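You operate a simulated robot arm through the tools that you are given. There is no shell and no other tool. Be economical: measure what you need, move in short steps, check, and stop when the job is done.

The job below is to be done with a simulated two-armed robot. You get a single attempt, and the scene is never put back.

Task
Lay the cream frame flat and make it safe: yellow pin in, air shut and bled.
Fine: yellow pin into the socket of the trestle bracket; valve lever at hold, red lock pin in again; red air tap shut before bleeding; you may use the yellow wall tap; leave the other controls. Where these are worked on the way, their far stop is far enough and under half their travel is too little: red lock pin.

It is judged by the outcome, as a careful person would: the job done as asked, and still so three seconds after it is handed in. It fails if anything else is knocked over, pushed out of place, dropped, spilled or broken.

Robot
Two 7-joint arms with two-finger parallel grippers on one trunk, on a base that drives. Base frame: it is fixed to the floor where the robot stands at the start and does not move with it; the origin is under the middle of the robot, x ahead of it, y to its left, z up. Lengths are in mm, angles in rad, forces in N, time in s.
The left shoulder is at the start at [50, 168, 982], the right one opposite. With the tool pointing down near the work surface each hand reaches from about 100 to 660 mm from the robot's upright axis, wherever it stands, measured 20 degrees to its own side. Places, roughly: black rail lever [1600, 700, 0]; blue clamp lever [1400, 400, 0]; blue union nut [500, -300, 500]; cream tilting frame [1100, 500, 1100]; drain knob [-1000, -400, 900]; green press lever [600, -300, 600]; press beam [1100, 500, 2200]; red air tap [-1000, -400, 1200]; red clamp lever [1200, 200, 0]; red lock pin [600, 0, 700]; red union nut [500, -400, 500]; red valve lever [500, -600, 600]; regulator knob [-900, -500, 1000]; socket of the trestle bracket [-100, 600, 700]; speed knob [300, -500, 700]; yellow bleed button [400, -400, 700]. Payload 1.57 kg a hand.
The TCP of each hand is the grasp point between the finger pads, 30 mm short of the fingertips. In the tool frame z runs along the fingers and y along their closing line. The gripper opens to 80 mm. The fingers are 17 mm wide and 12 mm thick; the gripper's body (40 by 82 mm) begins 80 mm behind the TCP.
Orientation is told as [roll, pitch, yaw] about the base's x, y, z axes, in that order, counted from this pose: with the fingers straight down and closing along the base's y, the tool's x points along the base's -x, its y along +y and its z along -z.

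Tools
- The arms move only by the tool servo_tool. It takes "left_rows", "right_rows" or both (then of equal length, played together; a hand with none holds still); each is a list of rows, each an object of numbers (a shift or turn left out is 0, a gripper value left out holds the last): "dx", "dy", "dz": the shift along the tool's x, y, z in mm; "wx", "wy", "wz": the turn, a rotation vector about the tool's x, y, z in rad; "hand": the opening, from 0 (shut) to 1 (fully open). In form: [{"dx": .., "dy": .., "dz": .., "wx": .., "wy": .., "wz": .., "hand": ..}, ...]. A call has 1 to 8 rows; each row shifts and turns the commanded pose from where the row before left it, along the tool's axes as they then stand. Rows are played at 5 a second. More than 50 mm and 0.15 rad between two rows, or a gripper value outside its range, and nothing of the call is played. A pose out of reach is approached as far as the arm can. The call stops where the force on the tool passes 60 N (or 10 N more than at its start, if that is more) or the arm is blocked; 0.2 s more then pass. Each finger travels about 45 mm/s and halts on what it meets, pressing with about 32 N; the grip force reading is that of the motor and also rises with nothing between the fingers. The clock runs only during rows and for 0.2 s after the last one: add rows that do not move to give the fingers time. It gives the time, the measured TCP pose, the force on the tool (base axes), the opening and the grip force at its end, in the units of the frame above (readings bear some noise), with the torque about the TCP (base axes, N m) and any sound that the robot's microphone picked up, and new pictures: "pictures" is both (left out), scene, wrist or none (wrist: the cameras of the hands that moved).
- Cameras (640 x 400 px; columns grow to the right, rows downward): "scene" is now at [122.7, 14.7, 1181.7]; the picture's right is [0.17, -0.98, 0.00], its down [-0.66, -0.12, -0.74] and it looks along [0.73, 0.13, -0.67] (base axes); focal length 214 px, centre (320, 200). "left" rides on the left gripper at [72, 7, -122] in its tool frame; the picture's right is [-0.09, 1.00, 0.00], its down [-0.84, -0.08, -0.54] and it looks along [-0.54, -0.05, 0.84] (tool axes); focal length 238 px, centre (320, 200). "right" rides on the right gripper at [72, -7, -122] in its tool frame; the picture's right is [0.09, 1.00, 0.00], its down [-0.84, 0.08, -0.54] and it looks along [-0.54, 0.05, 0.84] (tool axes); focal length 238 px, centre (320, 200). There is no depth. A picture from a camera that has moved, and an enlarged one, comes with that camera's place and axes in the base frame and with its lens.
- lift_body(by): slides the trunk up (or, below 0, down) by that many mm; the arms and the scene camera ride with it, the base frame stays. It gives what a move gives, with no picture.
- base_move(legs): drives the robot by 1 to 6 legs, each [ahead, left, turn to the left] in mm, mm and rad, along the robot's own axes; the way and the turn of a leg run together, so that a leg with both is an arc; at most 1500 mm and 3.142 rad a leg. The arms and the cameras ride along, it lands a little off, and it stops where it bumps. It gives what a move gives, and a new picture of the scene camera.
- head_to(pan, tilt): turns the head with the scene camera to pan (to the left, within 1.396 rad either way) and tilt (down, from -0.506 to 1.204), counted from straight ahead of the robot. It gives what a move gives, and a new picture of the scene camera.
- inspect(camera, box): a new picture of the part [left, top, right, bottom] of that camera's present view, enlarged. It takes no simulated time.
- sign_off(): hands the job in; it is judged then, once.

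Work in short steps. Places have to be worked out from the pictures, the camera data and where the tool is seen: move nearer, look again, correct. Check each grasp and each placing, and mend what went wrong. You have 120 turns and 260 pictures in all, those below and enlarged ones among them. Open the grippers and draw the arms clear of the work before you hand the job in, unless the task says otherwise; then end with one line.

The tools are called as a command line: name --argument value ..., lists and objects as JSON in quotes. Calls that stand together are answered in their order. servo_tool: Moves the arms, as the interface text tells. Its arguments: {"type":"object","properties":{"left_rows":{"type":"array"},"right_rows":{"type":"array"},"pictures":{"type":"string","enum":["both","scene","wrist","none"]}},"required":[]} The other tools are called the same way: lift_body (by) slides the trunk up or down; base_move (legs) drives the base; head_to (pan, tilt) turns the head that bears the scene camera; inspect (camera, box) takes an enlarged picture of a part of a camera's view; sign_off () hands the job in.

At the start:

```text
clock: 0.0
left_ee_pos: [520.9, 97.0, 972.3]
left_ee_rot: [0.0, -0.002, 0.001]
left_wrist_force: [-0.7, 0.0, 0.1]
left_moment: [-0.01, 0.01, 0.03]
left_width: 80.1
left_grasp_force: 0.0
right_ee_pos: [457.5, -336.8, 1010.7]
right_ee_rot: [-0.001, -0.001, 0.0]
right_wrist_force: [0.3, -0.4, 0.4]
right_moment: [0.02, -0.01, 0.02]
right_width: 80.1
right_grasp_force: 0.1
trunk travel left (down, up): [-150.0, 293.0]
robot x, y, heading: [-2.9, -2.5, 0.001]
head pan, tilt: [0.176, 0.731]
```

scene: 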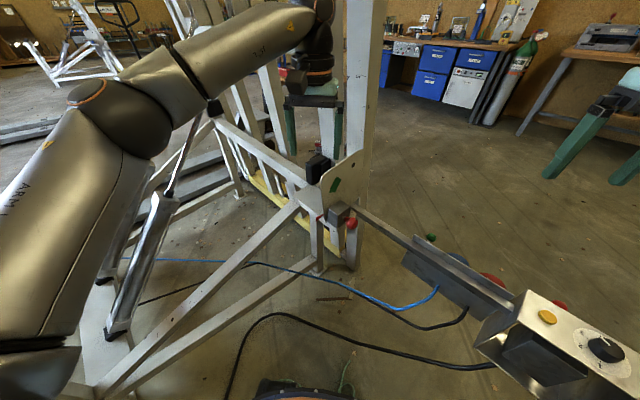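
right: 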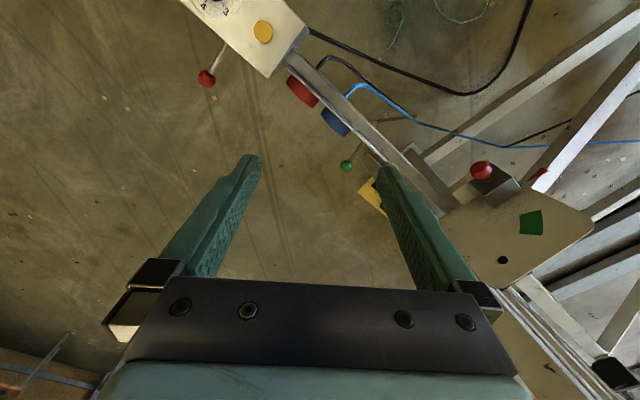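
left: 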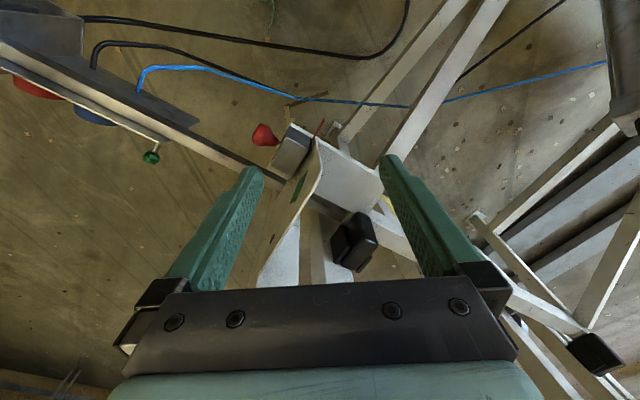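

I start by looking around: the frame stands upright with the lock pin block ahead, and the control box is to the right. I look at the details.

head_to --pan 0.5 --tilt 0.1

head_to --pan 1.396 --tilt 0.6

head_to --pan -0.8 --tilt 0.6

inspect --camera "right" --box '[160, 0, 400, 150]'

```text
clock: 1.0
left_ee_pos: [520.9, 95.6, 972.0]
left_ee_rot: [0.0, 0.001, 0.001]
left_wrist_force: [0.4, 0.3, 0.7]
left_moment: [0.0, 0.0, 0.0]
left_width: 80.1
left_grasp_force: 0.1
right_ee_pos: [458.4, -337.5, 1009.7]
right_ee_rot: [0.0, 0.0, 0.0]
right_wrist_force: [0.3, -0.8, -0.6]
right_moment: [0.04, -0.02, -0.04]
right_width: 80.1
right_grasp_force: 0.0
trunk travel left (down, up): [-150.0, 293.0]
robot x, y, heading: [-0.0, -4.0, 0.001]
head pan, tilt: [0.499, 0.099]
camera scene: at [121.1, 44.1, 1239.1], right [0.48, -0.88, 0.0], down [-0.09, -0.05, -0.99], along [0.87, 0.48, -0.1], focal length 214 px, centre (320, 200)
```

scene: 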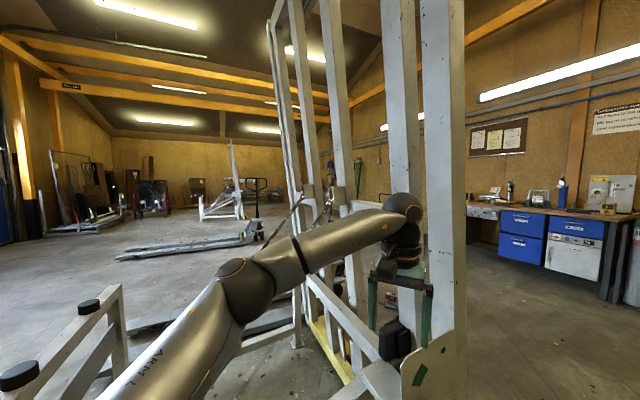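

```text
clock: 2.2
left_ee_pos: [520.4, 95.2, 971.8]
left_ee_rot: [0.002, 0.0, 0.003]
left_wrist_force: [-0.7, 0.4, -0.1]
left_moment: [0.03, 0.0, -0.03]
left_width: 79.8
left_grasp_force: 0.0
right_ee_pos: [457.8, -337.7, 1011.2]
right_ee_rot: [-0.001, -0.001, -0.001]
right_wrist_force: [0.2, 0.4, 0.2]
right_moment: [-0.03, 0.04, 0.01]
right_width: 79.8
right_grasp_force: 0.0
trunk travel left (down, up): [-150.0, 293.0]
robot x, y, heading: [2.4, 2.1, -0.003]
head pan, tilt: [1.396, 0.6]
camera scene: at [55.7, 87.1, 1193.0], right [0.98, -0.17, 0.0], down [-0.1, -0.56, -0.83], along [0.14, 0.81, -0.56], focal length 214 px, centre (320, 200)
```

scene: 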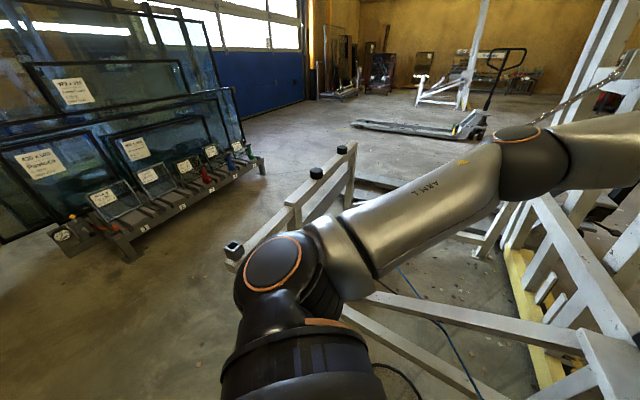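

```text
clock: 4.3
left_ee_pos: [520.4, 97.6, 971.9]
left_ee_rot: [-0.001, 0.001, 0.003]
left_wrist_force: [0.0, 0.9, -0.1]
left_moment: [0.03, 0.02, 0.03]
left_width: 80.1
left_grasp_force: 0.1
right_ee_pos: [457.6, -337.8, 1010.1]
right_ee_rot: [-0.001, -0.001, -0.001]
right_wrist_force: [0.1, 0.1, 0.1]
right_moment: [-0.01, -0.01, -0.01]
right_width: 80.1
right_grasp_force: 0.1
trunk travel left (down, up): [-150.0, 293.0]
robot x, y, heading: [-2.9, 5.5, 0.001]
head pan, tilt: [-0.799, 0.6]
camera scene: at [101.9, -63.2, 1193.0], right [-0.72, -0.7, 0.0], down [-0.39, 0.4, -0.83], along [0.58, -0.59, -0.56], focal length 214 px, centre (320, 200)
```

scene: 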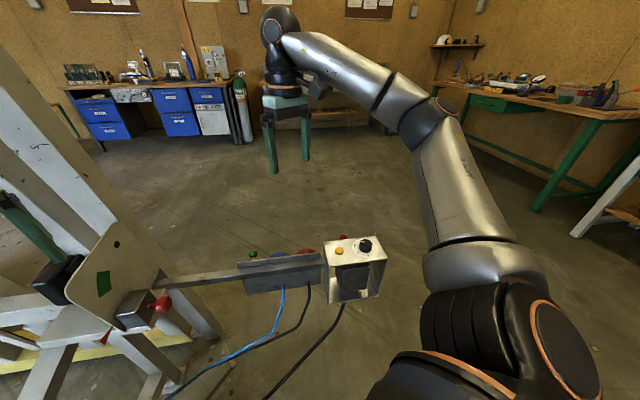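

```text
2.67 times, centred on (280, 75) of right
camera zoom: at [386.2, -341.5, 1132.6], right [-0.09, 1.0, 0.0], down [0.84, 0.08, 0.54], along [0.54, 0.05, -0.84], focal length 636 px, centre (427, 533)
```

zoom: 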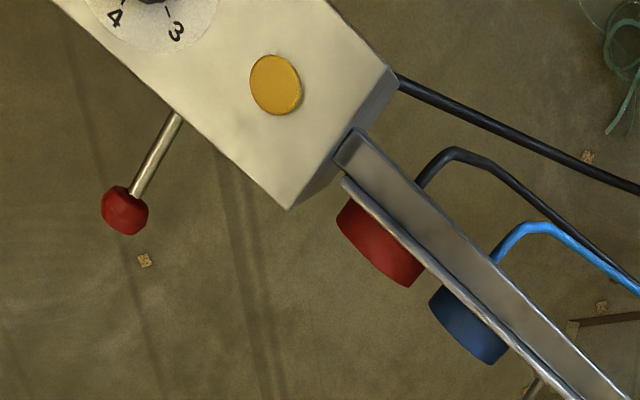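

The frame probably lies down towards the trestle with black pads on my left. I look at that and at the rear wall taps.

head_to --pan 1.396 --tilt 1.0

head_to --pan 0.9 --tilt 0.2

head_to --pan -1.396 --tilt 0.3

```text
clock: 6.3
left_ee_pos: [520.0, 98.6, 971.6]
left_ee_rot: [0.0, 0.0, 0.0]
left_wrist_force: [-0.3, 0.4, -0.3]
left_moment: [0.03, -0.03, -0.01]
left_width: 80.1
left_grasp_force: 0.0
right_ee_pos: [456.8, -335.8, 1009.8]
right_ee_rot: [0.0, -0.001, 0.0]
right_wrist_force: [0.0, 0.1, -1.0]
right_moment: [0.01, -0.03, 0.02]
right_width: 80.0
right_grasp_force: 0.0
trunk travel left (down, up): [-150.0, 293.0]
robot x, y, heading: [3.4, 0.9, -0.001]
head pan, tilt: [1.396, 1.0]
camera scene: at [52.4, 68.7, 1161.0], right [0.98, -0.17, 0.0], down [-0.15, -0.83, -0.54], along [0.09, 0.53, -0.84], focal length 214 px, centre (320, 200)
```

scene: 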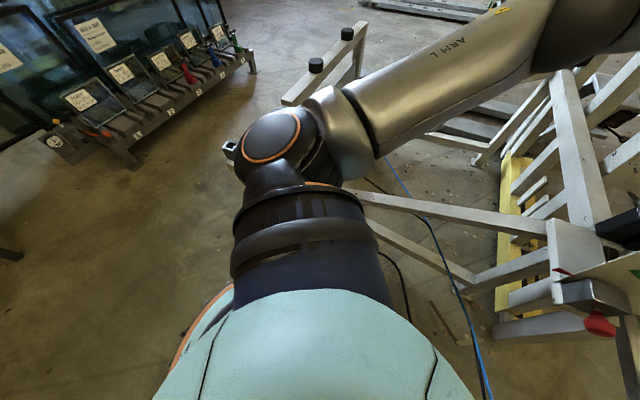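

```text
clock: 7.5
left_ee_pos: [521.1, 95.9, 970.7]
left_ee_rot: [0.001, -0.001, 0.002]
left_wrist_force: [0.5, -0.6, 0.2]
left_moment: [-0.05, 0.04, 0.0]
left_width: 79.6
left_grasp_force: 0.1
right_ee_pos: [458.2, -337.4, 1009.5]
right_ee_rot: [0.001, 0.0, -0.002]
right_wrist_force: [-0.4, -0.6, 0.0]
right_moment: [0.0, 0.0, -0.02]
right_width: 80.0
right_grasp_force: 0.0
trunk travel left (down, up): [-150.0, 293.0]
robot x, y, heading: [1.8, -3.1, -0.002]
head pan, tilt: [0.901, 0.201]
camera scene: at [98.2, 73.2, 1229.7], right [0.78, -0.62, 0.0], down [-0.12, -0.16, -0.98], along [0.61, 0.77, -0.2], focal length 214 px, centre (320, 200)
```

scene: 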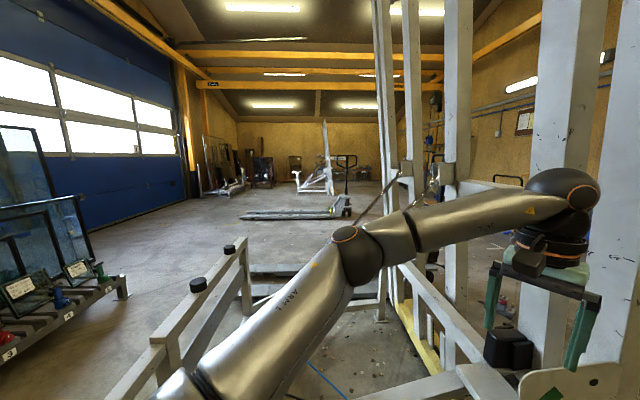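

```text
clock: 9.6
left_ee_pos: [520.9, 96.1, 971.5]
left_ee_rot: [0.002, 0.0, 0.001]
left_wrist_force: [-1.0, 0.8, 0.8]
left_moment: [0.0, 0.04, 0.0]
left_width: 80.1
left_grasp_force: 0.0
right_ee_pos: [457.9, -337.4, 1010.0]
right_ee_rot: [0.0, 0.0, -0.001]
right_wrist_force: [-0.9, 1.3, 0.5]
right_moment: [-0.02, 0.01, 0.01]
right_width: 80.0
right_grasp_force: 0.0
trunk travel left (down, up): [-150.0, 293.0]
robot x, y, heading: [0.5, -1.6, -0.0]
head pan, tilt: [-1.396, 0.3]
camera scene: at [56.6, -91.8, 1220.5], right [-0.98, -0.17, 0.0], down [-0.05, 0.29, -0.96], along [0.17, -0.94, -0.3], focal length 214 px, centre (320, 200)
```

scene: 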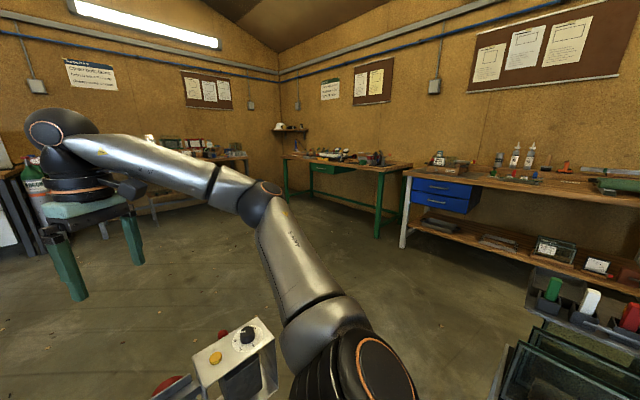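

Left hand is within the frame's sweep; I pull it back and out (toward robot), then turn the robot to look behind.

servo_tool --left_rows '[{"dx": 45, "dz": -20}, {"dx": 45, "dz": -20}, {"dx": 45, "dz": -20}, {"dx": 45, "dz": 0}, {"dx": 30, "dz": 0}]' --pictures "wrist"

base_move --legs '[[-150, -250, 0], [0, 0, -1.5]]'

```text
clock: 10.8
left_ee_pos: [311.1, 96.2, 1031.1]
left_ee_rot: [-0.001, 0.001, 0.002]
left_wrist_force: [-0.8, -0.1, -0.4]
left_moment: [-0.02, 0.03, -0.03]
left_width: 80.0
left_grasp_force: 0.0
right_ee_pos: [458.3, -337.7, 1011.1]
right_ee_rot: [-0.001, 0.001, -0.001]
right_wrist_force: [0.5, 0.4, 0.2]
right_moment: [0.01, -0.01, -0.02]
right_width: 80.1
right_grasp_force: 0.1
trunk travel left (down, up): [-150.0, 293.0]
robot x, y, heading: [2.3, -4.2, 0.001]
head pan, tilt: [-1.396, 0.3]
camera left: at [237.8, 102.0, 1153.0], right [0.09, 1.0, 0.0], down [0.84, -0.08, 0.54], along [0.54, -0.05, -0.84], focal length 238 px, centre (320, 200)
```

left: 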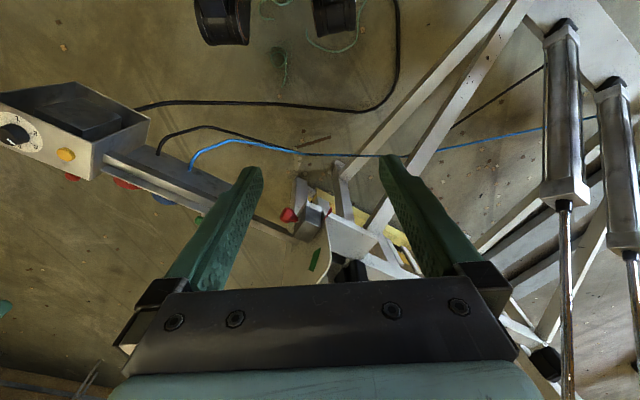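

```text
clock: 16.5
left_ee_pos: [-35.1, -553.2, 1031.7]
left_ee_rot: [0.0, 0.0, -1.505]
left_wrist_force: [0.4, -0.5, -0.1]
left_moment: [0.01, 0.0, 0.03]
left_width: 80.0
left_grasp_force: 0.0
right_ee_pos: [-456.8, -728.5, 1010.9]
right_ee_rot: [0.0, 0.0, -1.508]
right_wrist_force: [0.1, 0.0, -0.6]
right_moment: [0.05, 0.0, -0.02]
right_width: 79.9
right_grasp_force: 0.1
trunk travel left (down, up): [-150.0, 293.0]
robot x, y, heading: [-151.4, -248.2, -1.51]
head pan, tilt: [-1.396, 0.3]
camera scene: at [-238.2, -311.9, 1220.5], right [-0.24, 0.97, 0.0], down [0.29, 0.07, -0.96], along [-0.93, -0.23, -0.3], focal length 214 px, centre (320, 200)
```

scene: 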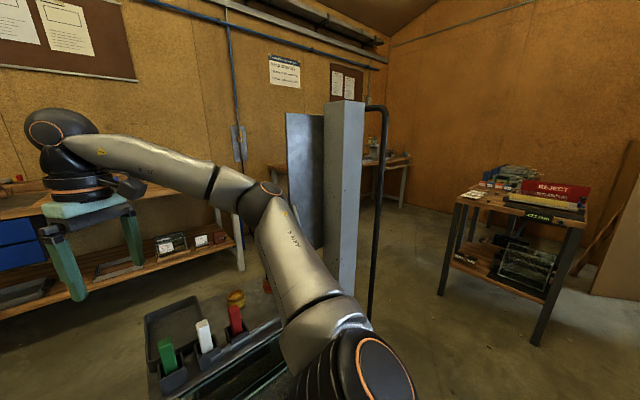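

A column stands at about (-1000,-400) with the tap parts behind my arm. I turn further and aim the head ahead.

base_move --legs '[[0, 0, -1.4]]'

head_to --pan 0.0 --tilt 0.5

head_to --pan -0.8 --tilt 0.5

```text
clock: 20.3
left_ee_pos: [-431.0, -413.6, 1031.6]
left_ee_rot: [0.0, 0.0, -2.911]
left_wrist_force: [-0.3, -0.3, 0.3]
left_moment: [0.01, 0.02, -0.02]
left_width: 80.1
left_grasp_force: 0.0
right_ee_pos: [-672.8, -26.1, 1010.4]
right_ee_rot: [0.0, 0.001, -2.913]
right_wrist_force: [-0.2, 0.0, -0.6]
right_moment: [-0.03, 0.0, 0.02]
right_width: 80.0
right_grasp_force: 0.0
trunk travel left (down, up): [-150.0, 293.0]
robot x, y, heading: [-149.3, -249.2, -2.915]
head pan, tilt: [-1.396, 0.3]
camera scene: at [-225.7, -173.1, 1220.5], right [0.92, 0.39, 0.0], down [0.12, -0.27, -0.96], along [-0.38, 0.88, -0.3], focal length 214 px, centre (320, 200)
```

scene: 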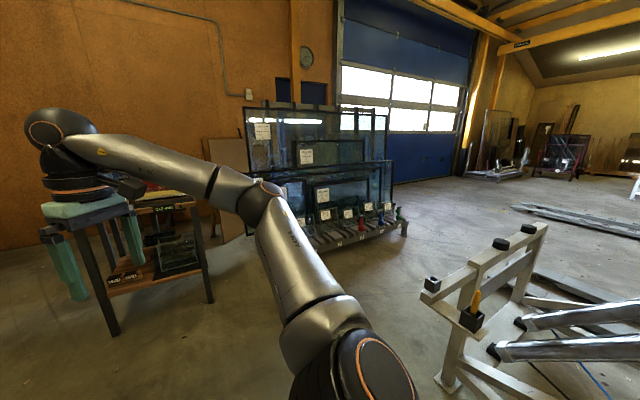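

```text
clock: 21.9
left_ee_pos: [-430.4, -412.6, 1031.2]
left_ee_rot: [0.0, 0.0, -2.911]
left_wrist_force: [0.3, -0.2, 0.0]
left_moment: [0.0, 0.0, 0.01]
left_width: 80.1
left_grasp_force: 0.1
right_ee_pos: [-673.8, -26.1, 1010.8]
right_ee_rot: [0.0, 0.001, -2.914]
right_wrist_force: [0.2, -0.3, -0.5]
right_moment: [-0.03, -0.02, -0.02]
right_width: 80.2
right_grasp_force: 0.1
trunk travel left (down, up): [-150.0, 293.0]
robot x, y, heading: [-152.4, -252.2, -2.911]
head pan, tilt: [0.0, 0.499]
camera scene: at [-277.6, -279.6, 1202.1], right [-0.23, 0.97, 0.0], down [0.47, 0.11, -0.88], along [-0.86, -0.2, -0.48], focal length 214 px, centre (320, 200)
```

scene: 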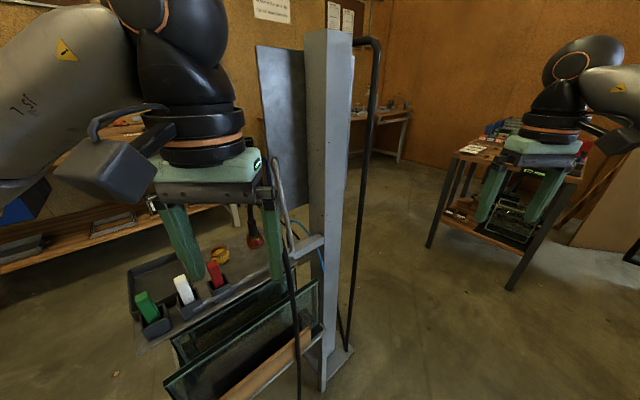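

```text
clock: 23.0
left_ee_pos: [-431.0, -413.4, 1031.2]
left_ee_rot: [0.0, 0.0, -2.913]
left_wrist_force: [-0.1, 0.1, -1.1]
left_moment: [0.0, 0.0, -0.01]
left_width: 79.7
left_grasp_force: 0.0
right_ee_pos: [-673.4, -25.3, 1010.7]
right_ee_rot: [0.0, 0.0, -2.913]
right_wrist_force: [-0.6, -0.6, 0.1]
right_moment: [-0.03, 0.03, -0.01]
right_width: 80.1
right_grasp_force: 0.0
trunk travel left (down, up): [-150.0, 293.0]
robot x, y, heading: [-152.4, -250.5, -2.913]
head pan, tilt: [-0.799, 0.499]
camera scene: at [-265.6, -209.9, 1202.1], right [0.54, 0.84, 0.0], down [0.4, -0.26, -0.88], along [-0.74, 0.47, -0.48], focal length 214 px, centre (320, 200)
```

scene: 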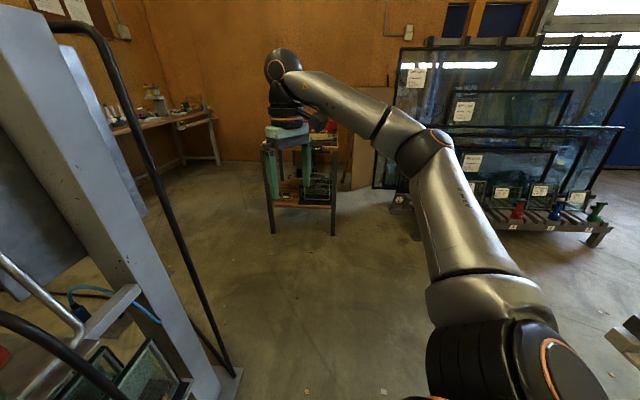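

The yellow pin appears to be parked at the trestle. I check the left wrist view for the column, then drive to view the column's far side.

inspect --camera "left" --box '[0, 0, 640, 400]'

base_move --legs '[[0, 450, -0.5]]'

head_to --pan 0.0 --tilt 0.35

```text
1.00 times, centred on (320, 200) of left
camera zoom: at [-358.4, -404.2, 1153.0], right [0.14, -0.99, 0.0], down [-0.83, -0.12, 0.54], along [-0.54, -0.07, -0.84], focal length 238 px, centre (320, 200)
```

zoom: 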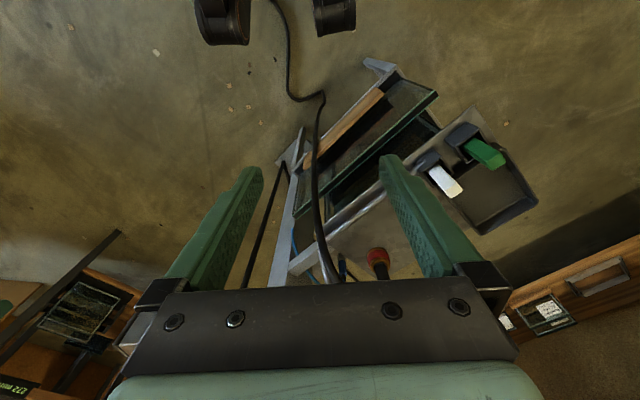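

```text
clock: 24.7
left_ee_pos: [-438.1, -554.9, 1031.1]
left_ee_rot: [-0.001, -0.001, 3.127]
left_wrist_force: [-0.2, 0.1, -0.8]
left_moment: [-0.05, -0.02, -0.02]
left_width: 79.8
left_grasp_force: 0.1
right_ee_pos: [-578.2, -119.2, 1010.2]
right_ee_rot: [0.0, 0.001, 3.122]
right_wrist_force: [0.4, 0.6, 0.6]
right_moment: [0.0, -0.01, -0.01]
right_width: 80.1
right_grasp_force: 0.1
trunk travel left (down, up): [-150.0, 293.0]
robot x, y, heading: [-131.7, -467.6, 3.123]
head pan, tilt: [-0.799, 0.499]
stopped in leg 1: the robot was blocked; the commanded pose is now the measured one
camera scene: at [-228.8, -396.9, 1202.0], right [0.73, 0.68, 0.0], down [0.33, -0.35, -0.88], along [-0.6, 0.64, -0.48], focal length 214 px, centre (320, 200)
```

scene: 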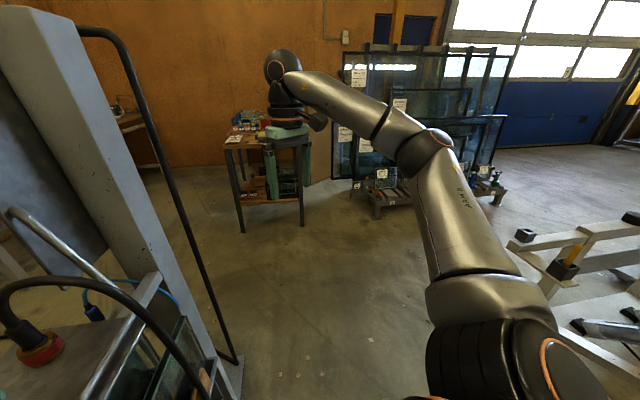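

```text
clock: 25.9
left_ee_pos: [-438.3, -555.4, 1030.2]
left_ee_rot: [0.0, 0.0, 3.125]
left_wrist_force: [0.4, -0.3, -0.2]
left_moment: [-0.01, -0.02, -0.02]
left_width: 79.9
left_grasp_force: 0.1
right_ee_pos: [-579.6, -119.8, 1010.5]
right_ee_rot: [0.002, 0.001, 3.121]
right_wrist_force: [0.9, -0.7, 0.3]
right_moment: [0.02, 0.02, 0.02]
right_width: 80.0
right_grasp_force: 0.0
trunk travel left (down, up): [-150.0, 293.0]
robot x, y, heading: [-125.4, -464.8, 3.124]
head pan, tilt: [0.0, 0.351]
camera scene: at [-259.6, -462.1, 1215.8], right [0.02, 1.0, 0.0], down [0.34, -0.01, -0.94], along [-0.94, 0.02, -0.34], focal length 214 px, centre (320, 200)
```

scene: 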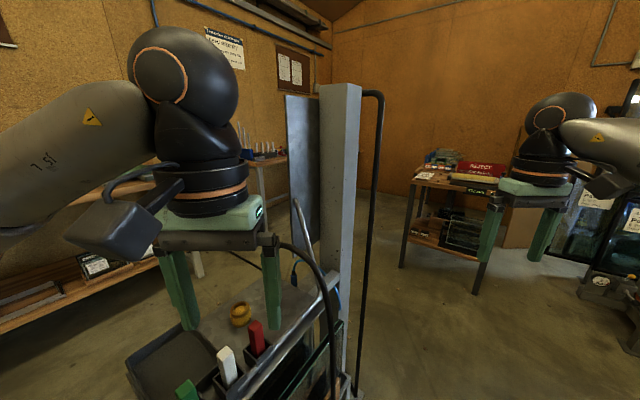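

The drive was blocked; I look to the left side to see what was bumped before moving.

head_to --pan 1.396 --tilt 0.9

head_to --pan 0.5 --tilt 1.0

inspect --camera "left" --box '[0, 0, 640, 400]'

```text
clock: 27.4
left_ee_pos: [-438.6, -555.6, 1031.0]
left_ee_rot: [0.0, 0.0, 3.123]
left_wrist_force: [0.2, 0.2, 0.2]
left_moment: [-0.01, 0.01, 0.01]
left_width: 79.9
left_grasp_force: 0.1
right_ee_pos: [-578.2, -119.9, 1009.6]
right_ee_rot: [0.0, -0.001, 3.122]
right_wrist_force: [-0.5, -0.1, 0.3]
right_moment: [0.01, -0.02, -0.02]
right_width: 80.1
right_grasp_force: 0.0
trunk travel left (down, up): [-150.0, 293.0]
robot x, y, heading: [-126.7, -463.7, 3.127]
head pan, tilt: [1.396, 0.901]
camera scene: at [-181.0, -537.9, 1168.2], right [-0.98, 0.19, 0.0], down [0.15, 0.77, -0.62], along [-0.12, -0.61, -0.78], focal length 214 px, centre (320, 200)
```

scene: 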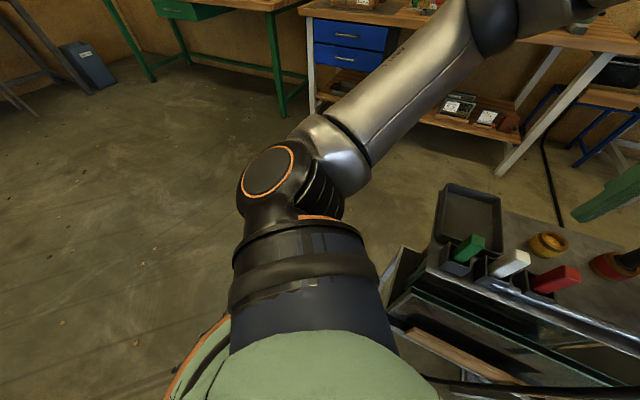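

```text
clock: 28.6
left_ee_pos: [-438.9, -554.8, 1031.2]
left_ee_rot: [-0.001, -0.001, 3.124]
left_wrist_force: [-0.7, -0.2, -0.3]
left_moment: [0.01, -0.01, 0.01]
left_width: 80.1
left_grasp_force: 0.0
right_ee_pos: [-578.1, -118.5, 1010.2]
right_ee_rot: [0.001, -0.001, 3.122]
right_wrist_force: [-0.7, 0.3, 0.1]
right_moment: [0.0, 0.03, 0.01]
right_width: 79.8
right_grasp_force: 0.1
trunk travel left (down, up): [-150.0, 293.0]
robot x, y, heading: [-129.1, -466.7, 3.123]
head pan, tilt: [0.499, 1.0]
camera scene: at [-228.2, -496.1, 1161.0], right [-0.46, 0.89, 0.0], down [0.75, 0.39, -0.54], along [-0.48, -0.25, -0.84], focal length 214 px, centre (320, 200)
```

scene: 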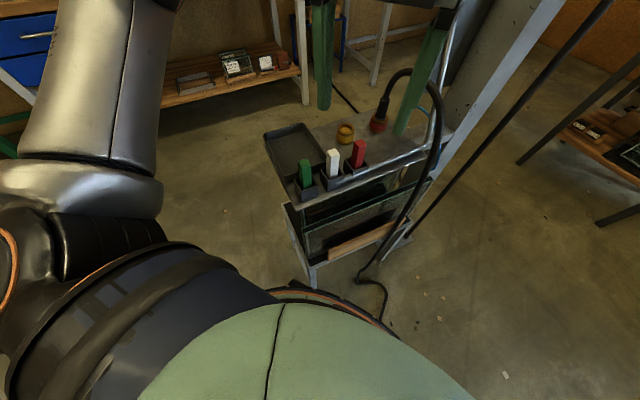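

```text
1.00 times, centred on (320, 200) of left
camera zoom: at [-366.2, -563.1, 1152.9], right [-0.11, -0.99, 0.0], down [-0.84, 0.09, 0.54], along [-0.54, 0.06, -0.84], focal length 238 px, centre (320, 200)
```

zoom: 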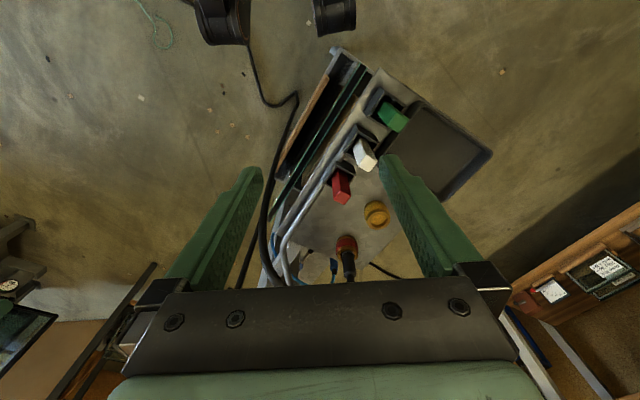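

The base touched the low corner of the tool cart attached to the air post. I back off to x≈-45 and slide past in small legs on the open floor to the south.

base_move --legs '[[-85, -20, 0], [0, -20, 0]]'

head_to --pan 1.2 --tilt 1.2

```text
clock: 30.1
left_ee_pos: [-353.5, -516.5, 1030.8]
left_ee_rot: [-0.001, -0.001, 3.123]
left_wrist_force: [0.4, -0.3, -0.1]
left_moment: [0.03, -0.01, 0.02]
left_width: 80.2
left_grasp_force: 0.0
right_ee_pos: [-494.5, -81.0, 1009.5]
right_ee_rot: [0.001, 0.002, 3.123]
right_wrist_force: [-0.7, 0.0, 0.3]
right_moment: [-0.02, -0.02, 0.01]
right_width: 80.1
right_grasp_force: 0.1
trunk travel left (down, up): [-150.0, 293.0]
robot x, y, heading: [-40.6, -423.5, 3.127]
head pan, tilt: [0.499, 1.0]
camera scene: at [-144.0, -457.4, 1161.0], right [-0.46, 0.89, 0.0], down [0.75, 0.39, -0.54], along [-0.48, -0.25, -0.84], focal length 214 px, centre (320, 200)
```

scene: 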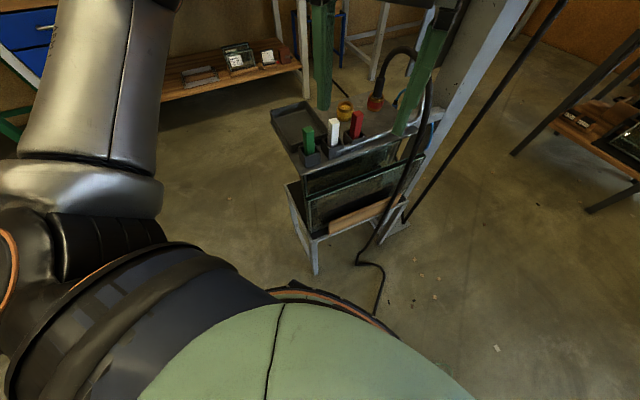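

```text
clock: 31.1
left_ee_pos: [-353.9, -515.8, 1030.9]
left_ee_rot: [0.0, 0.0, 3.124]
left_wrist_force: [0.7, 0.8, 0.3]
left_moment: [-0.02, 0.03, -0.02]
left_width: 79.8
left_grasp_force: 0.1
right_ee_pos: [-494.2, -80.6, 1009.8]
right_ee_rot: [0.0, -0.002, 3.124]
right_wrist_force: [-0.7, 0.4, -0.1]
right_moment: [0.0, 0.02, -0.01]
right_width: 79.9
right_grasp_force: 0.2
trunk travel left (down, up): [-150.0, 293.0]
robot x, y, heading: [-39.6, -426.7, 3.118]
head pan, tilt: [1.201, 1.201]
camera scene: at [-103.5, -477.2, 1148.4], right [-0.93, 0.38, 0.0], down [0.35, 0.86, -0.36], along [-0.14, -0.34, -0.93], focal length 214 px, centre (320, 200)
```

scene: 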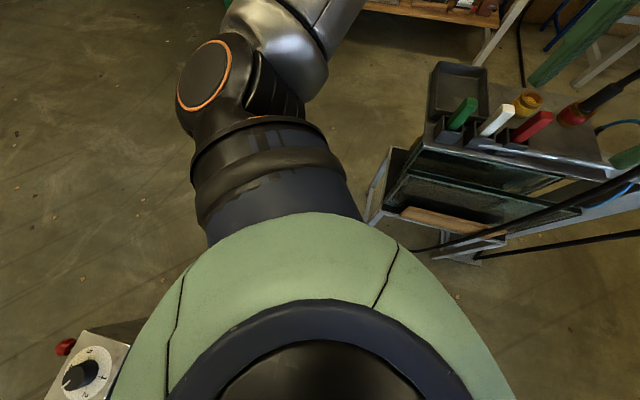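

Space between cart and control box looks enough at x≈-75. I slide left (south) past them.

base_move --legs '[[35, 0, 0], [0, 150, 0]]'

```text
clock: 33.0
left_ee_pos: [-392.1, -664.5, 1031.2]
left_ee_rot: [-0.001, 0.001, 3.125]
left_wrist_force: [-1.0, 0.2, 0.0]
left_moment: [0.01, -0.02, 0.02]
left_width: 79.9
left_grasp_force: 0.0
right_ee_pos: [-532.2, -228.8, 1009.1]
right_ee_rot: [0.001, 0.001, 3.124]
right_wrist_force: [-0.6, -0.2, 0.6]
right_moment: [-0.02, -0.03, 0.0]
right_width: 79.9
right_grasp_force: 0.1
trunk travel left (down, up): [-150.0, 293.0]
robot x, y, heading: [-80.2, -573.5, 3.123]
head pan, tilt: [1.201, 1.201]
camera scene: at [-141.2, -625.9, 1148.4], right [-0.93, 0.38, 0.0], down [0.35, 0.86, -0.36], along [-0.14, -0.34, -0.93], focal length 214 px, centre (320, 200)
```

scene: 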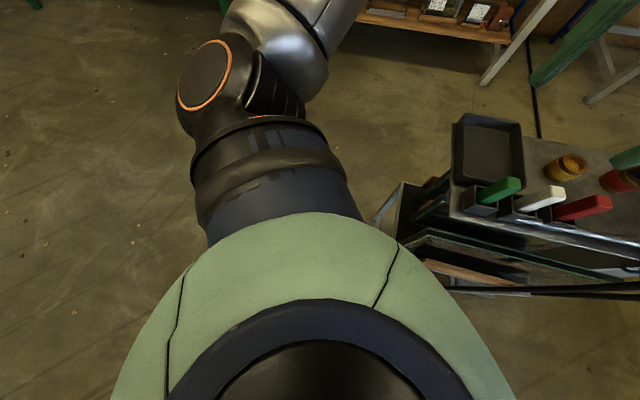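

Clear; I continue south then turn west.

base_move --legs '[[0, 250, 0], [0, 300, 0]]'

head_to --pan -0.4 --tilt 0.35

head_to --pan 0.4 --tilt 0.6

```text
clock: 36.4
left_ee_pos: [-402.2, -1210.3, 1030.8]
left_ee_rot: [0.0, 0.0, 3.125]
left_wrist_force: [-0.5, -0.1, -0.1]
left_moment: [0.02, -0.03, 0.01]
left_width: 80.1
left_grasp_force: 0.0
right_ee_pos: [-542.5, -773.9, 1009.8]
right_ee_rot: [0.0, 0.0, 3.121]
right_wrist_force: [0.2, -0.5, 0.3]
right_moment: [0.03, -0.02, -0.01]
right_width: 79.8
right_grasp_force: 0.1
trunk travel left (down, up): [-150.0, 293.0]
robot x, y, heading: [-91.5, -1120.1, 3.121]
head pan, tilt: [1.201, 1.201]
camera scene: at [-151.2, -1171.1, 1148.4], right [-0.93, 0.38, 0.0], down [0.35, 0.86, -0.36], along [-0.14, -0.34, -0.93], focal length 214 px, centre (320, 200)
```

scene: 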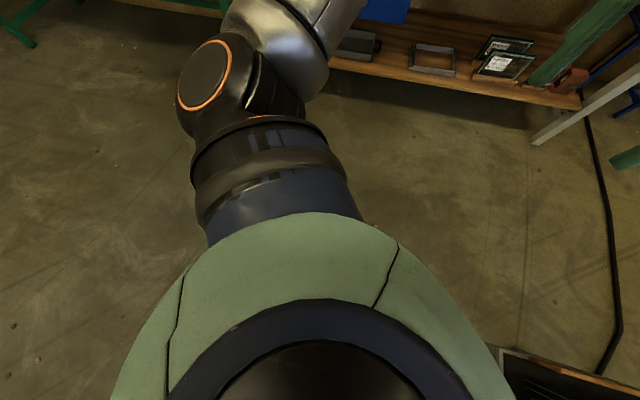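

```text
clock: 38.1
left_ee_pos: [-402.0, -1209.0, 1030.2]
left_ee_rot: [0.0, -0.001, 3.124]
left_wrist_force: [0.3, -0.1, -0.4]
left_moment: [-0.03, 0.0, -0.01]
left_width: 80.2
left_grasp_force: 0.0
right_ee_pos: [-542.5, -773.7, 1009.8]
right_ee_rot: [0.0, -0.002, 3.123]
right_wrist_force: [-0.2, -0.9, -0.1]
right_moment: [0.0, -0.02, -0.01]
right_width: 79.8
right_grasp_force: 0.2
trunk travel left (down, up): [-150.0, 293.0]
robot x, y, heading: [-90.6, -1122.0, 3.119]
head pan, tilt: [-0.4, 0.351]
camera scene: at [-215.1, -1081.4, 1215.7], right [0.41, 0.91, 0.0], down [0.31, -0.14, -0.94], along [-0.86, 0.38, -0.34], focal length 214 px, centre (320, 200)
```

scene: 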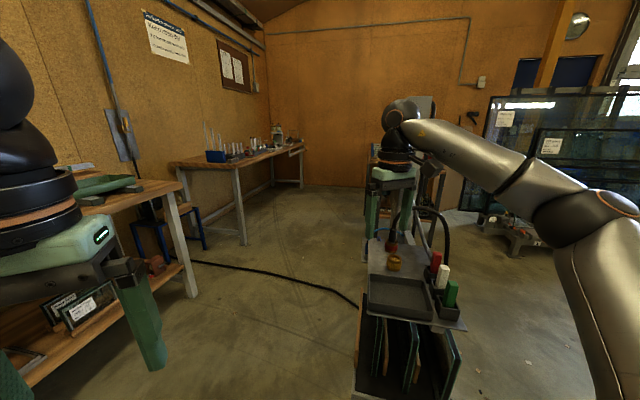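

```text
clock: 39.2
left_ee_pos: [-402.2, -1210.0, 1030.7]
left_ee_rot: [-0.001, 0.0, 3.124]
left_wrist_force: [-0.2, -0.3, -0.2]
left_moment: [-0.01, 0.02, -0.02]
left_width: 79.9
left_grasp_force: 0.2
right_ee_pos: [-542.4, -774.5, 1010.3]
right_ee_rot: [-0.002, 0.002, 3.121]
right_wrist_force: [-0.7, 0.1, 0.2]
right_moment: [-0.02, -0.01, -0.01]
right_width: 80.0
right_grasp_force: 0.1
trunk travel left (down, up): [-150.0, 293.0]
robot x, y, heading: [-92.3, -1118.0, 3.123]
head pan, tilt: [0.4, 0.6]
camera scene: at [-212.1, -1152.0, 1193.0], right [-0.37, 0.93, 0.0], down [0.52, 0.21, -0.83], along [-0.77, -0.31, -0.56], focal length 214 px, centre (320, 200)
```

scene: 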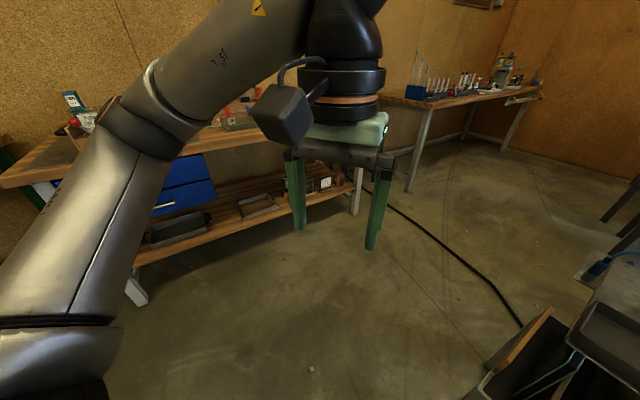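

The tap panel is behind my right arm, facing south. I turn to face it and shift west on the open floor.

base_move --legs '[[0, 0, -1.12], [0, 350, 0]]'

head_to --pan 0.5 --tilt 0.35

```text
clock: 44.3
left_ee_pos: [-626.4, -1020.1, 1029.8]
left_ee_rot: [0.001, 0.0, 1.995]
left_wrist_force: [0.5, -0.2, 0.1]
left_moment: [-0.01, -0.01, -0.02]
left_width: 80.0
left_grasp_force: 0.1
right_ee_pos: [-291.3, -708.0, 1010.1]
right_ee_rot: [0.001, -0.001, 1.993]
right_wrist_force: [-0.8, 1.0, 0.0]
right_moment: [0.02, 0.01, -0.03]
right_width: 80.0
right_grasp_force: 0.0
trunk travel left (down, up): [-150.0, 293.0]
robot x, y, heading: [-409.4, -1261.8, 1.994]
head pan, tilt: [0.4, 0.6]
camera scene: at [-491.9, -1167.3, 1193.0], right [0.68, 0.73, 0.0], down [0.41, -0.38, -0.83], along [-0.6, 0.56, -0.56], focal length 214 px, centre (320, 200)
```

scene: 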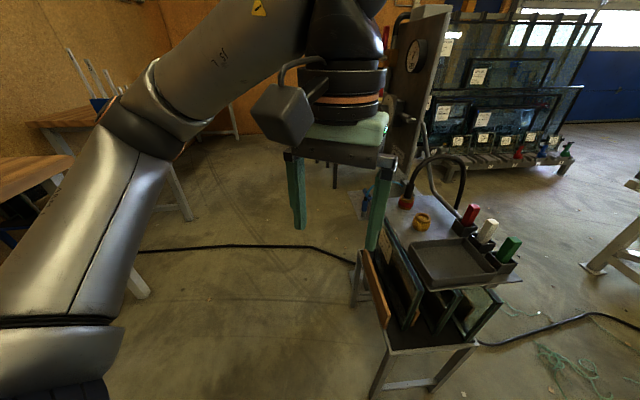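

```text
clock: 45.1
left_ee_pos: [-624.3, -1020.1, 1031.0]
left_ee_rot: [0.0, 0.0, 1.994]
left_wrist_force: [-0.7, 0.5, -0.3]
left_moment: [0.0, -0.01, 0.0]
left_width: 80.1
left_grasp_force: 0.1
right_ee_pos: [-292.2, -707.3, 1009.6]
right_ee_rot: [0.001, 0.0, 1.994]
right_wrist_force: [-0.3, 0.2, 0.3]
right_moment: [0.0, -0.01, -0.02]
right_width: 80.2
right_grasp_force: 0.0
trunk travel left (down, up): [-150.0, 293.0]
robot x, y, heading: [-410.0, -1263.2, 1.996]
head pan, tilt: [0.499, 0.351]
camera scene: at [-501.2, -1171.1, 1215.7], right [0.6, 0.8, 0.0], down [0.27, -0.21, -0.94], along [-0.75, 0.57, -0.34], focal length 214 px, centre (320, 200)
```

scene: 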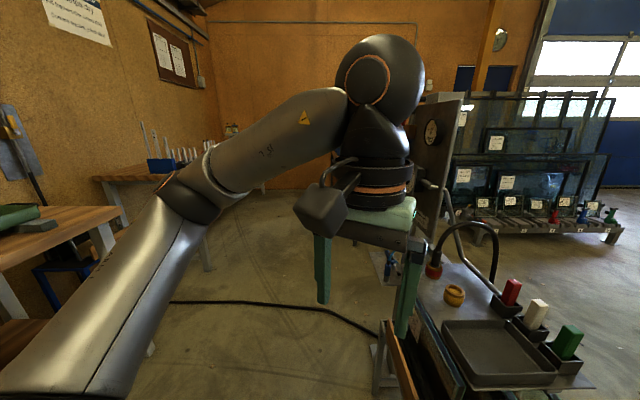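

The panel with a gauge faces south-west; there is also the yellow tap on the wall. I drive round to face the panel.

base_move --legs '[[0, 400, 0], [250, 0, 0], [0, 0, -0.7]]'

head_to --pan 0.0 --tilt 0.25

```text
clock: 50.9
left_ee_pos: [-888.3, -878.8, 1029.9]
left_ee_rot: [0.0, 0.001, 1.3]
left_wrist_force: [-0.2, 0.3, 0.1]
left_moment: [-0.04, -0.01, -0.01]
left_width: 80.1
left_grasp_force: 0.0
right_ee_pos: [-430.1, -852.7, 1009.3]
right_ee_rot: [0.0, 0.0, 1.297]
right_wrist_force: [0.8, 0.3, 0.4]
right_moment: [0.02, 0.03, 0.04]
right_width: 80.0
right_grasp_force: 0.1
trunk travel left (down, up): [-150.0, 293.0]
robot x, y, heading: [-880.4, -1200.0, 1.299]
head pan, tilt: [0.499, 0.351]
camera scene: at [-888.3, -1073.5, 1215.8], right [0.97, 0.23, 0.0], down [0.08, -0.33, -0.94], along [-0.21, 0.91, -0.34], focal length 214 px, centre (320, 200)
```

scene: 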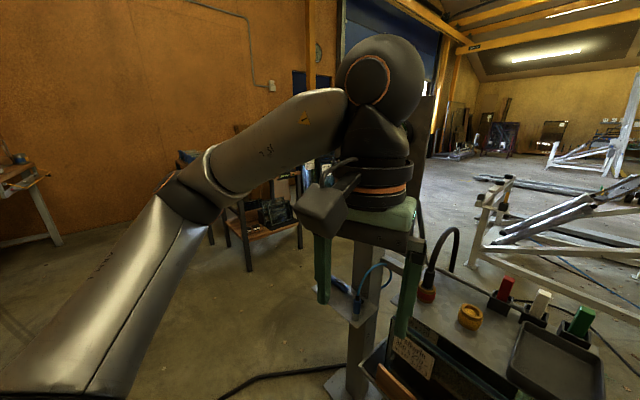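

```text
clock: 51.8
left_ee_pos: [-887.7, -878.3, 1030.6]
left_ee_rot: [0.0, 0.001, 1.3]
left_wrist_force: [-0.3, 0.5, -0.8]
left_moment: [0.03, 0.02, 0.03]
left_width: 80.2
left_grasp_force: 0.0
right_ee_pos: [-431.0, -851.4, 1010.1]
right_ee_rot: [0.0, 0.0, 1.299]
right_wrist_force: [-0.2, -0.1, -0.6]
right_moment: [-0.03, 0.05, 0.0]
right_width: 79.8
right_grasp_force: 0.0
trunk travel left (down, up): [-150.0, 293.0]
robot x, y, heading: [-879.9, -1200.6, 1.291]
head pan, tilt: [0.0, 0.25]
camera scene: at [-842.4, -1074.2, 1225.2], right [0.96, -0.27, 0.0], down [-0.07, -0.24, -0.97], along [0.26, 0.93, -0.25], focal length 214 px, centre (320, 200)
```

scene: 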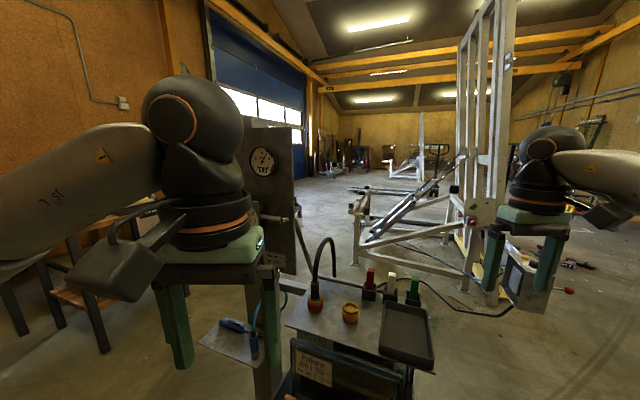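

The panel with gauge is right ahead behind my left hand. I move that hand to the left to see the taps.

servo_tool --left_rows '[{"dy": 50}, {"dy": 50}, {"dy": 50}, {"dy": 50}, {"dy": 40}]' --pictures "scene"

inspect --camera "scene" --box '[180, 110, 380, 270]'

inspect --camera "scene" --box '[330, 120, 540, 300]'

```text
clock: 53.0
left_ee_pos: [-1119.5, -814.7, 1030.4]
left_ee_rot: [0.0, -0.001, 1.297]
left_wrist_force: [0.2, -0.5, -0.5]
left_moment: [0.04, -0.03, 0.03]
left_width: 79.9
left_grasp_force: 0.1
right_ee_pos: [-429.7, -851.6, 1009.0]
right_ee_rot: [0.001, 0.0, 1.299]
right_wrist_force: [-0.9, -0.6, 0.0]
right_moment: [0.02, -0.02, 0.0]
right_width: 80.1
right_grasp_force: 0.0
trunk travel left (down, up): [-150.0, 293.0]
robot x, y, heading: [-879.9, -1203.6, 1.3]
head pan, tilt: [0.0, 0.25]
camera scene: at [-842.5, -1074.3, 1225.2], right [0.96, -0.27, 0.0], down [-0.07, -0.24, -0.97], along [0.26, 0.93, -0.25], focal length 214 px, centre (320, 200)
```

scene: 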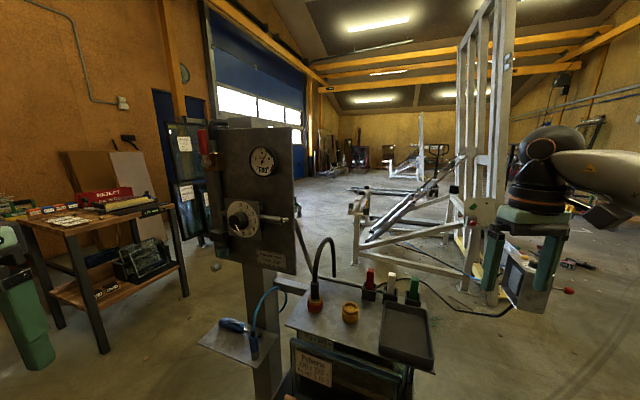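

```text
2.50 times, centred on (280, 190) of scene
camera zoom: at [-842.5, -1074.3, 1225.2], right [0.96, -0.27, 0.0], down [-0.07, -0.24, -0.97], along [0.26, 0.93, -0.25], focal length 536 px, centre (420, 225)
```

zoom: 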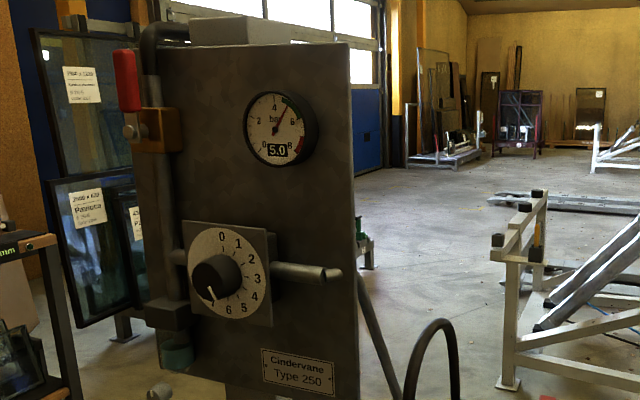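

```text
2.22 times, centred on (435, 210) of scene
camera zoom: at [-842.5, -1074.3, 1225.2], right [0.96, -0.27, 0.0], down [-0.07, -0.24, -0.97], along [0.26, 0.93, -0.25], focal length 477 px, centre (64, 178)
```

zoom: 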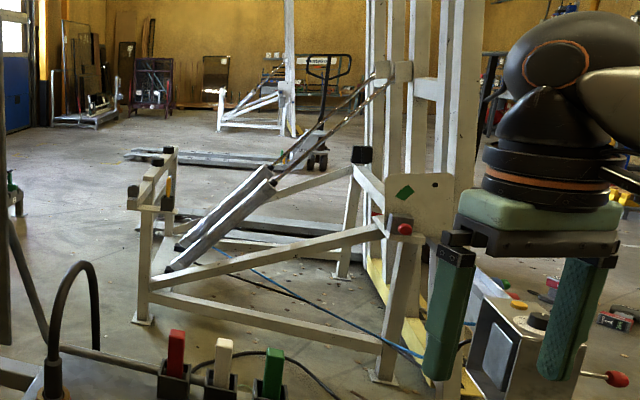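

The red tap lever stands vertical (open), 5.0 bar. Air is left on for lowering. Now I drive to the south of the control box and look at the valve lever.

servo_tool --left_rows '[{"dy": -50}, {"dy": -50}, {"dy": -50}, {"dy": -50}, {"dy": -40}]' --pictures "none"

base_move --legs '[[-120, 0, 0], [0, 0, 0.27], [0, -650, 0], [0, -600, 0]]'

head_to --pan 0.0 --tilt 0.5

```text
clock: 54.2
left_ee_pos: [-887.7, -880.2, 1031.0]
left_ee_rot: [-0.001, -0.001, 1.301]
left_wrist_force: [0.4, 0.2, -0.1]
left_moment: [0.03, 0.01, 0.01]
left_width: 80.0
left_grasp_force: 0.0
right_ee_pos: [-430.3, -851.8, 1010.5]
right_ee_rot: [0.001, 0.0, 1.299]
right_wrist_force: [0.1, 0.8, -0.2]
right_moment: [0.0, 0.03, -0.01]
right_width: 80.0
right_grasp_force: 0.1
trunk travel left (down, up): [-150.0, 293.0]
robot x, y, heading: [-879.5, -1200.9, 1.298]
head pan, tilt: [0.0, 0.25]
```

```text
clock: 62.6
left_ee_pos: [244.7, -1016.4, 1031.3]
left_ee_rot: [0.0, 0.002, 1.564]
left_wrist_force: [0.8, 0.4, -0.3]
left_moment: [0.04, 0.02, 0.01]
left_width: 80.0
left_grasp_force: 0.0
right_ee_pos: [680.1, -871.0, 1009.4]
right_ee_rot: [0.0, -0.001, 1.564]
right_wrist_force: [0.1, 0.4, 0.7]
right_moment: [0.0, -0.01, -0.01]
right_width: 80.1
right_grasp_force: 0.2
trunk travel left (down, up): [-150.0, 293.0]
robot x, y, heading: [336.4, -1327.5, 1.558]
head pan, tilt: [0.0, 0.25]
camera scene: at [340.5, -1193.6, 1225.2], right [1.0, -0.01, 0.0], down [0.0, -0.25, -0.97], along [0.01, 0.97, -0.25], focal length 214 px, centre (320, 200)
```

scene: 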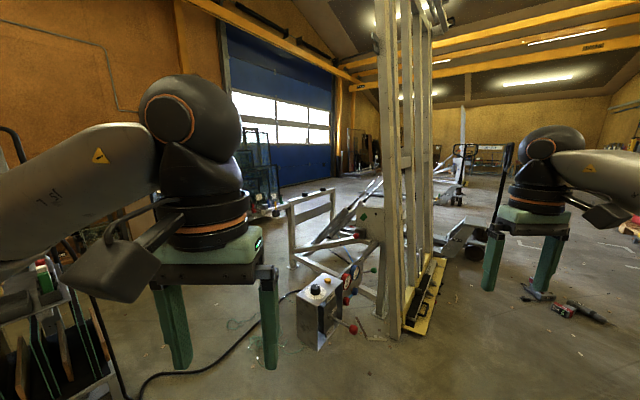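

```text
clock: 63.3
left_ee_pos: [244.5, -1016.1, 1032.0]
left_ee_rot: [-0.001, 0.0, 1.566]
left_wrist_force: [0.2, -0.3, -0.8]
left_moment: [-0.03, 0.0, -0.02]
left_width: 80.0
left_grasp_force: 0.0
right_ee_pos: [679.5, -871.7, 1010.2]
right_ee_rot: [-0.001, -0.001, 1.565]
right_wrist_force: [-0.2, -0.1, 0.8]
right_moment: [-0.03, -0.02, -0.01]
right_width: 80.0
right_grasp_force: 0.1
trunk travel left (down, up): [-150.0, 293.0]
robot x, y, heading: [338.8, -1330.1, 1.566]
head pan, tilt: [0.0, 0.499]
camera scene: at [340.4, -1196.0, 1202.1], right [1.0, -0.01, 0.0], down [0.0, -0.48, -0.88], along [0.01, 0.88, -0.48], focal length 214 px, centre (320, 200)
```

scene: 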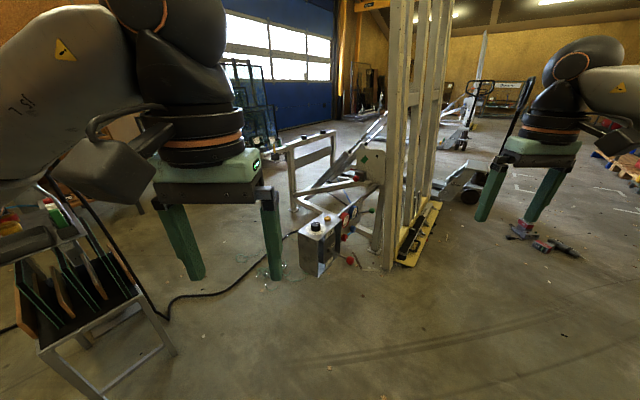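

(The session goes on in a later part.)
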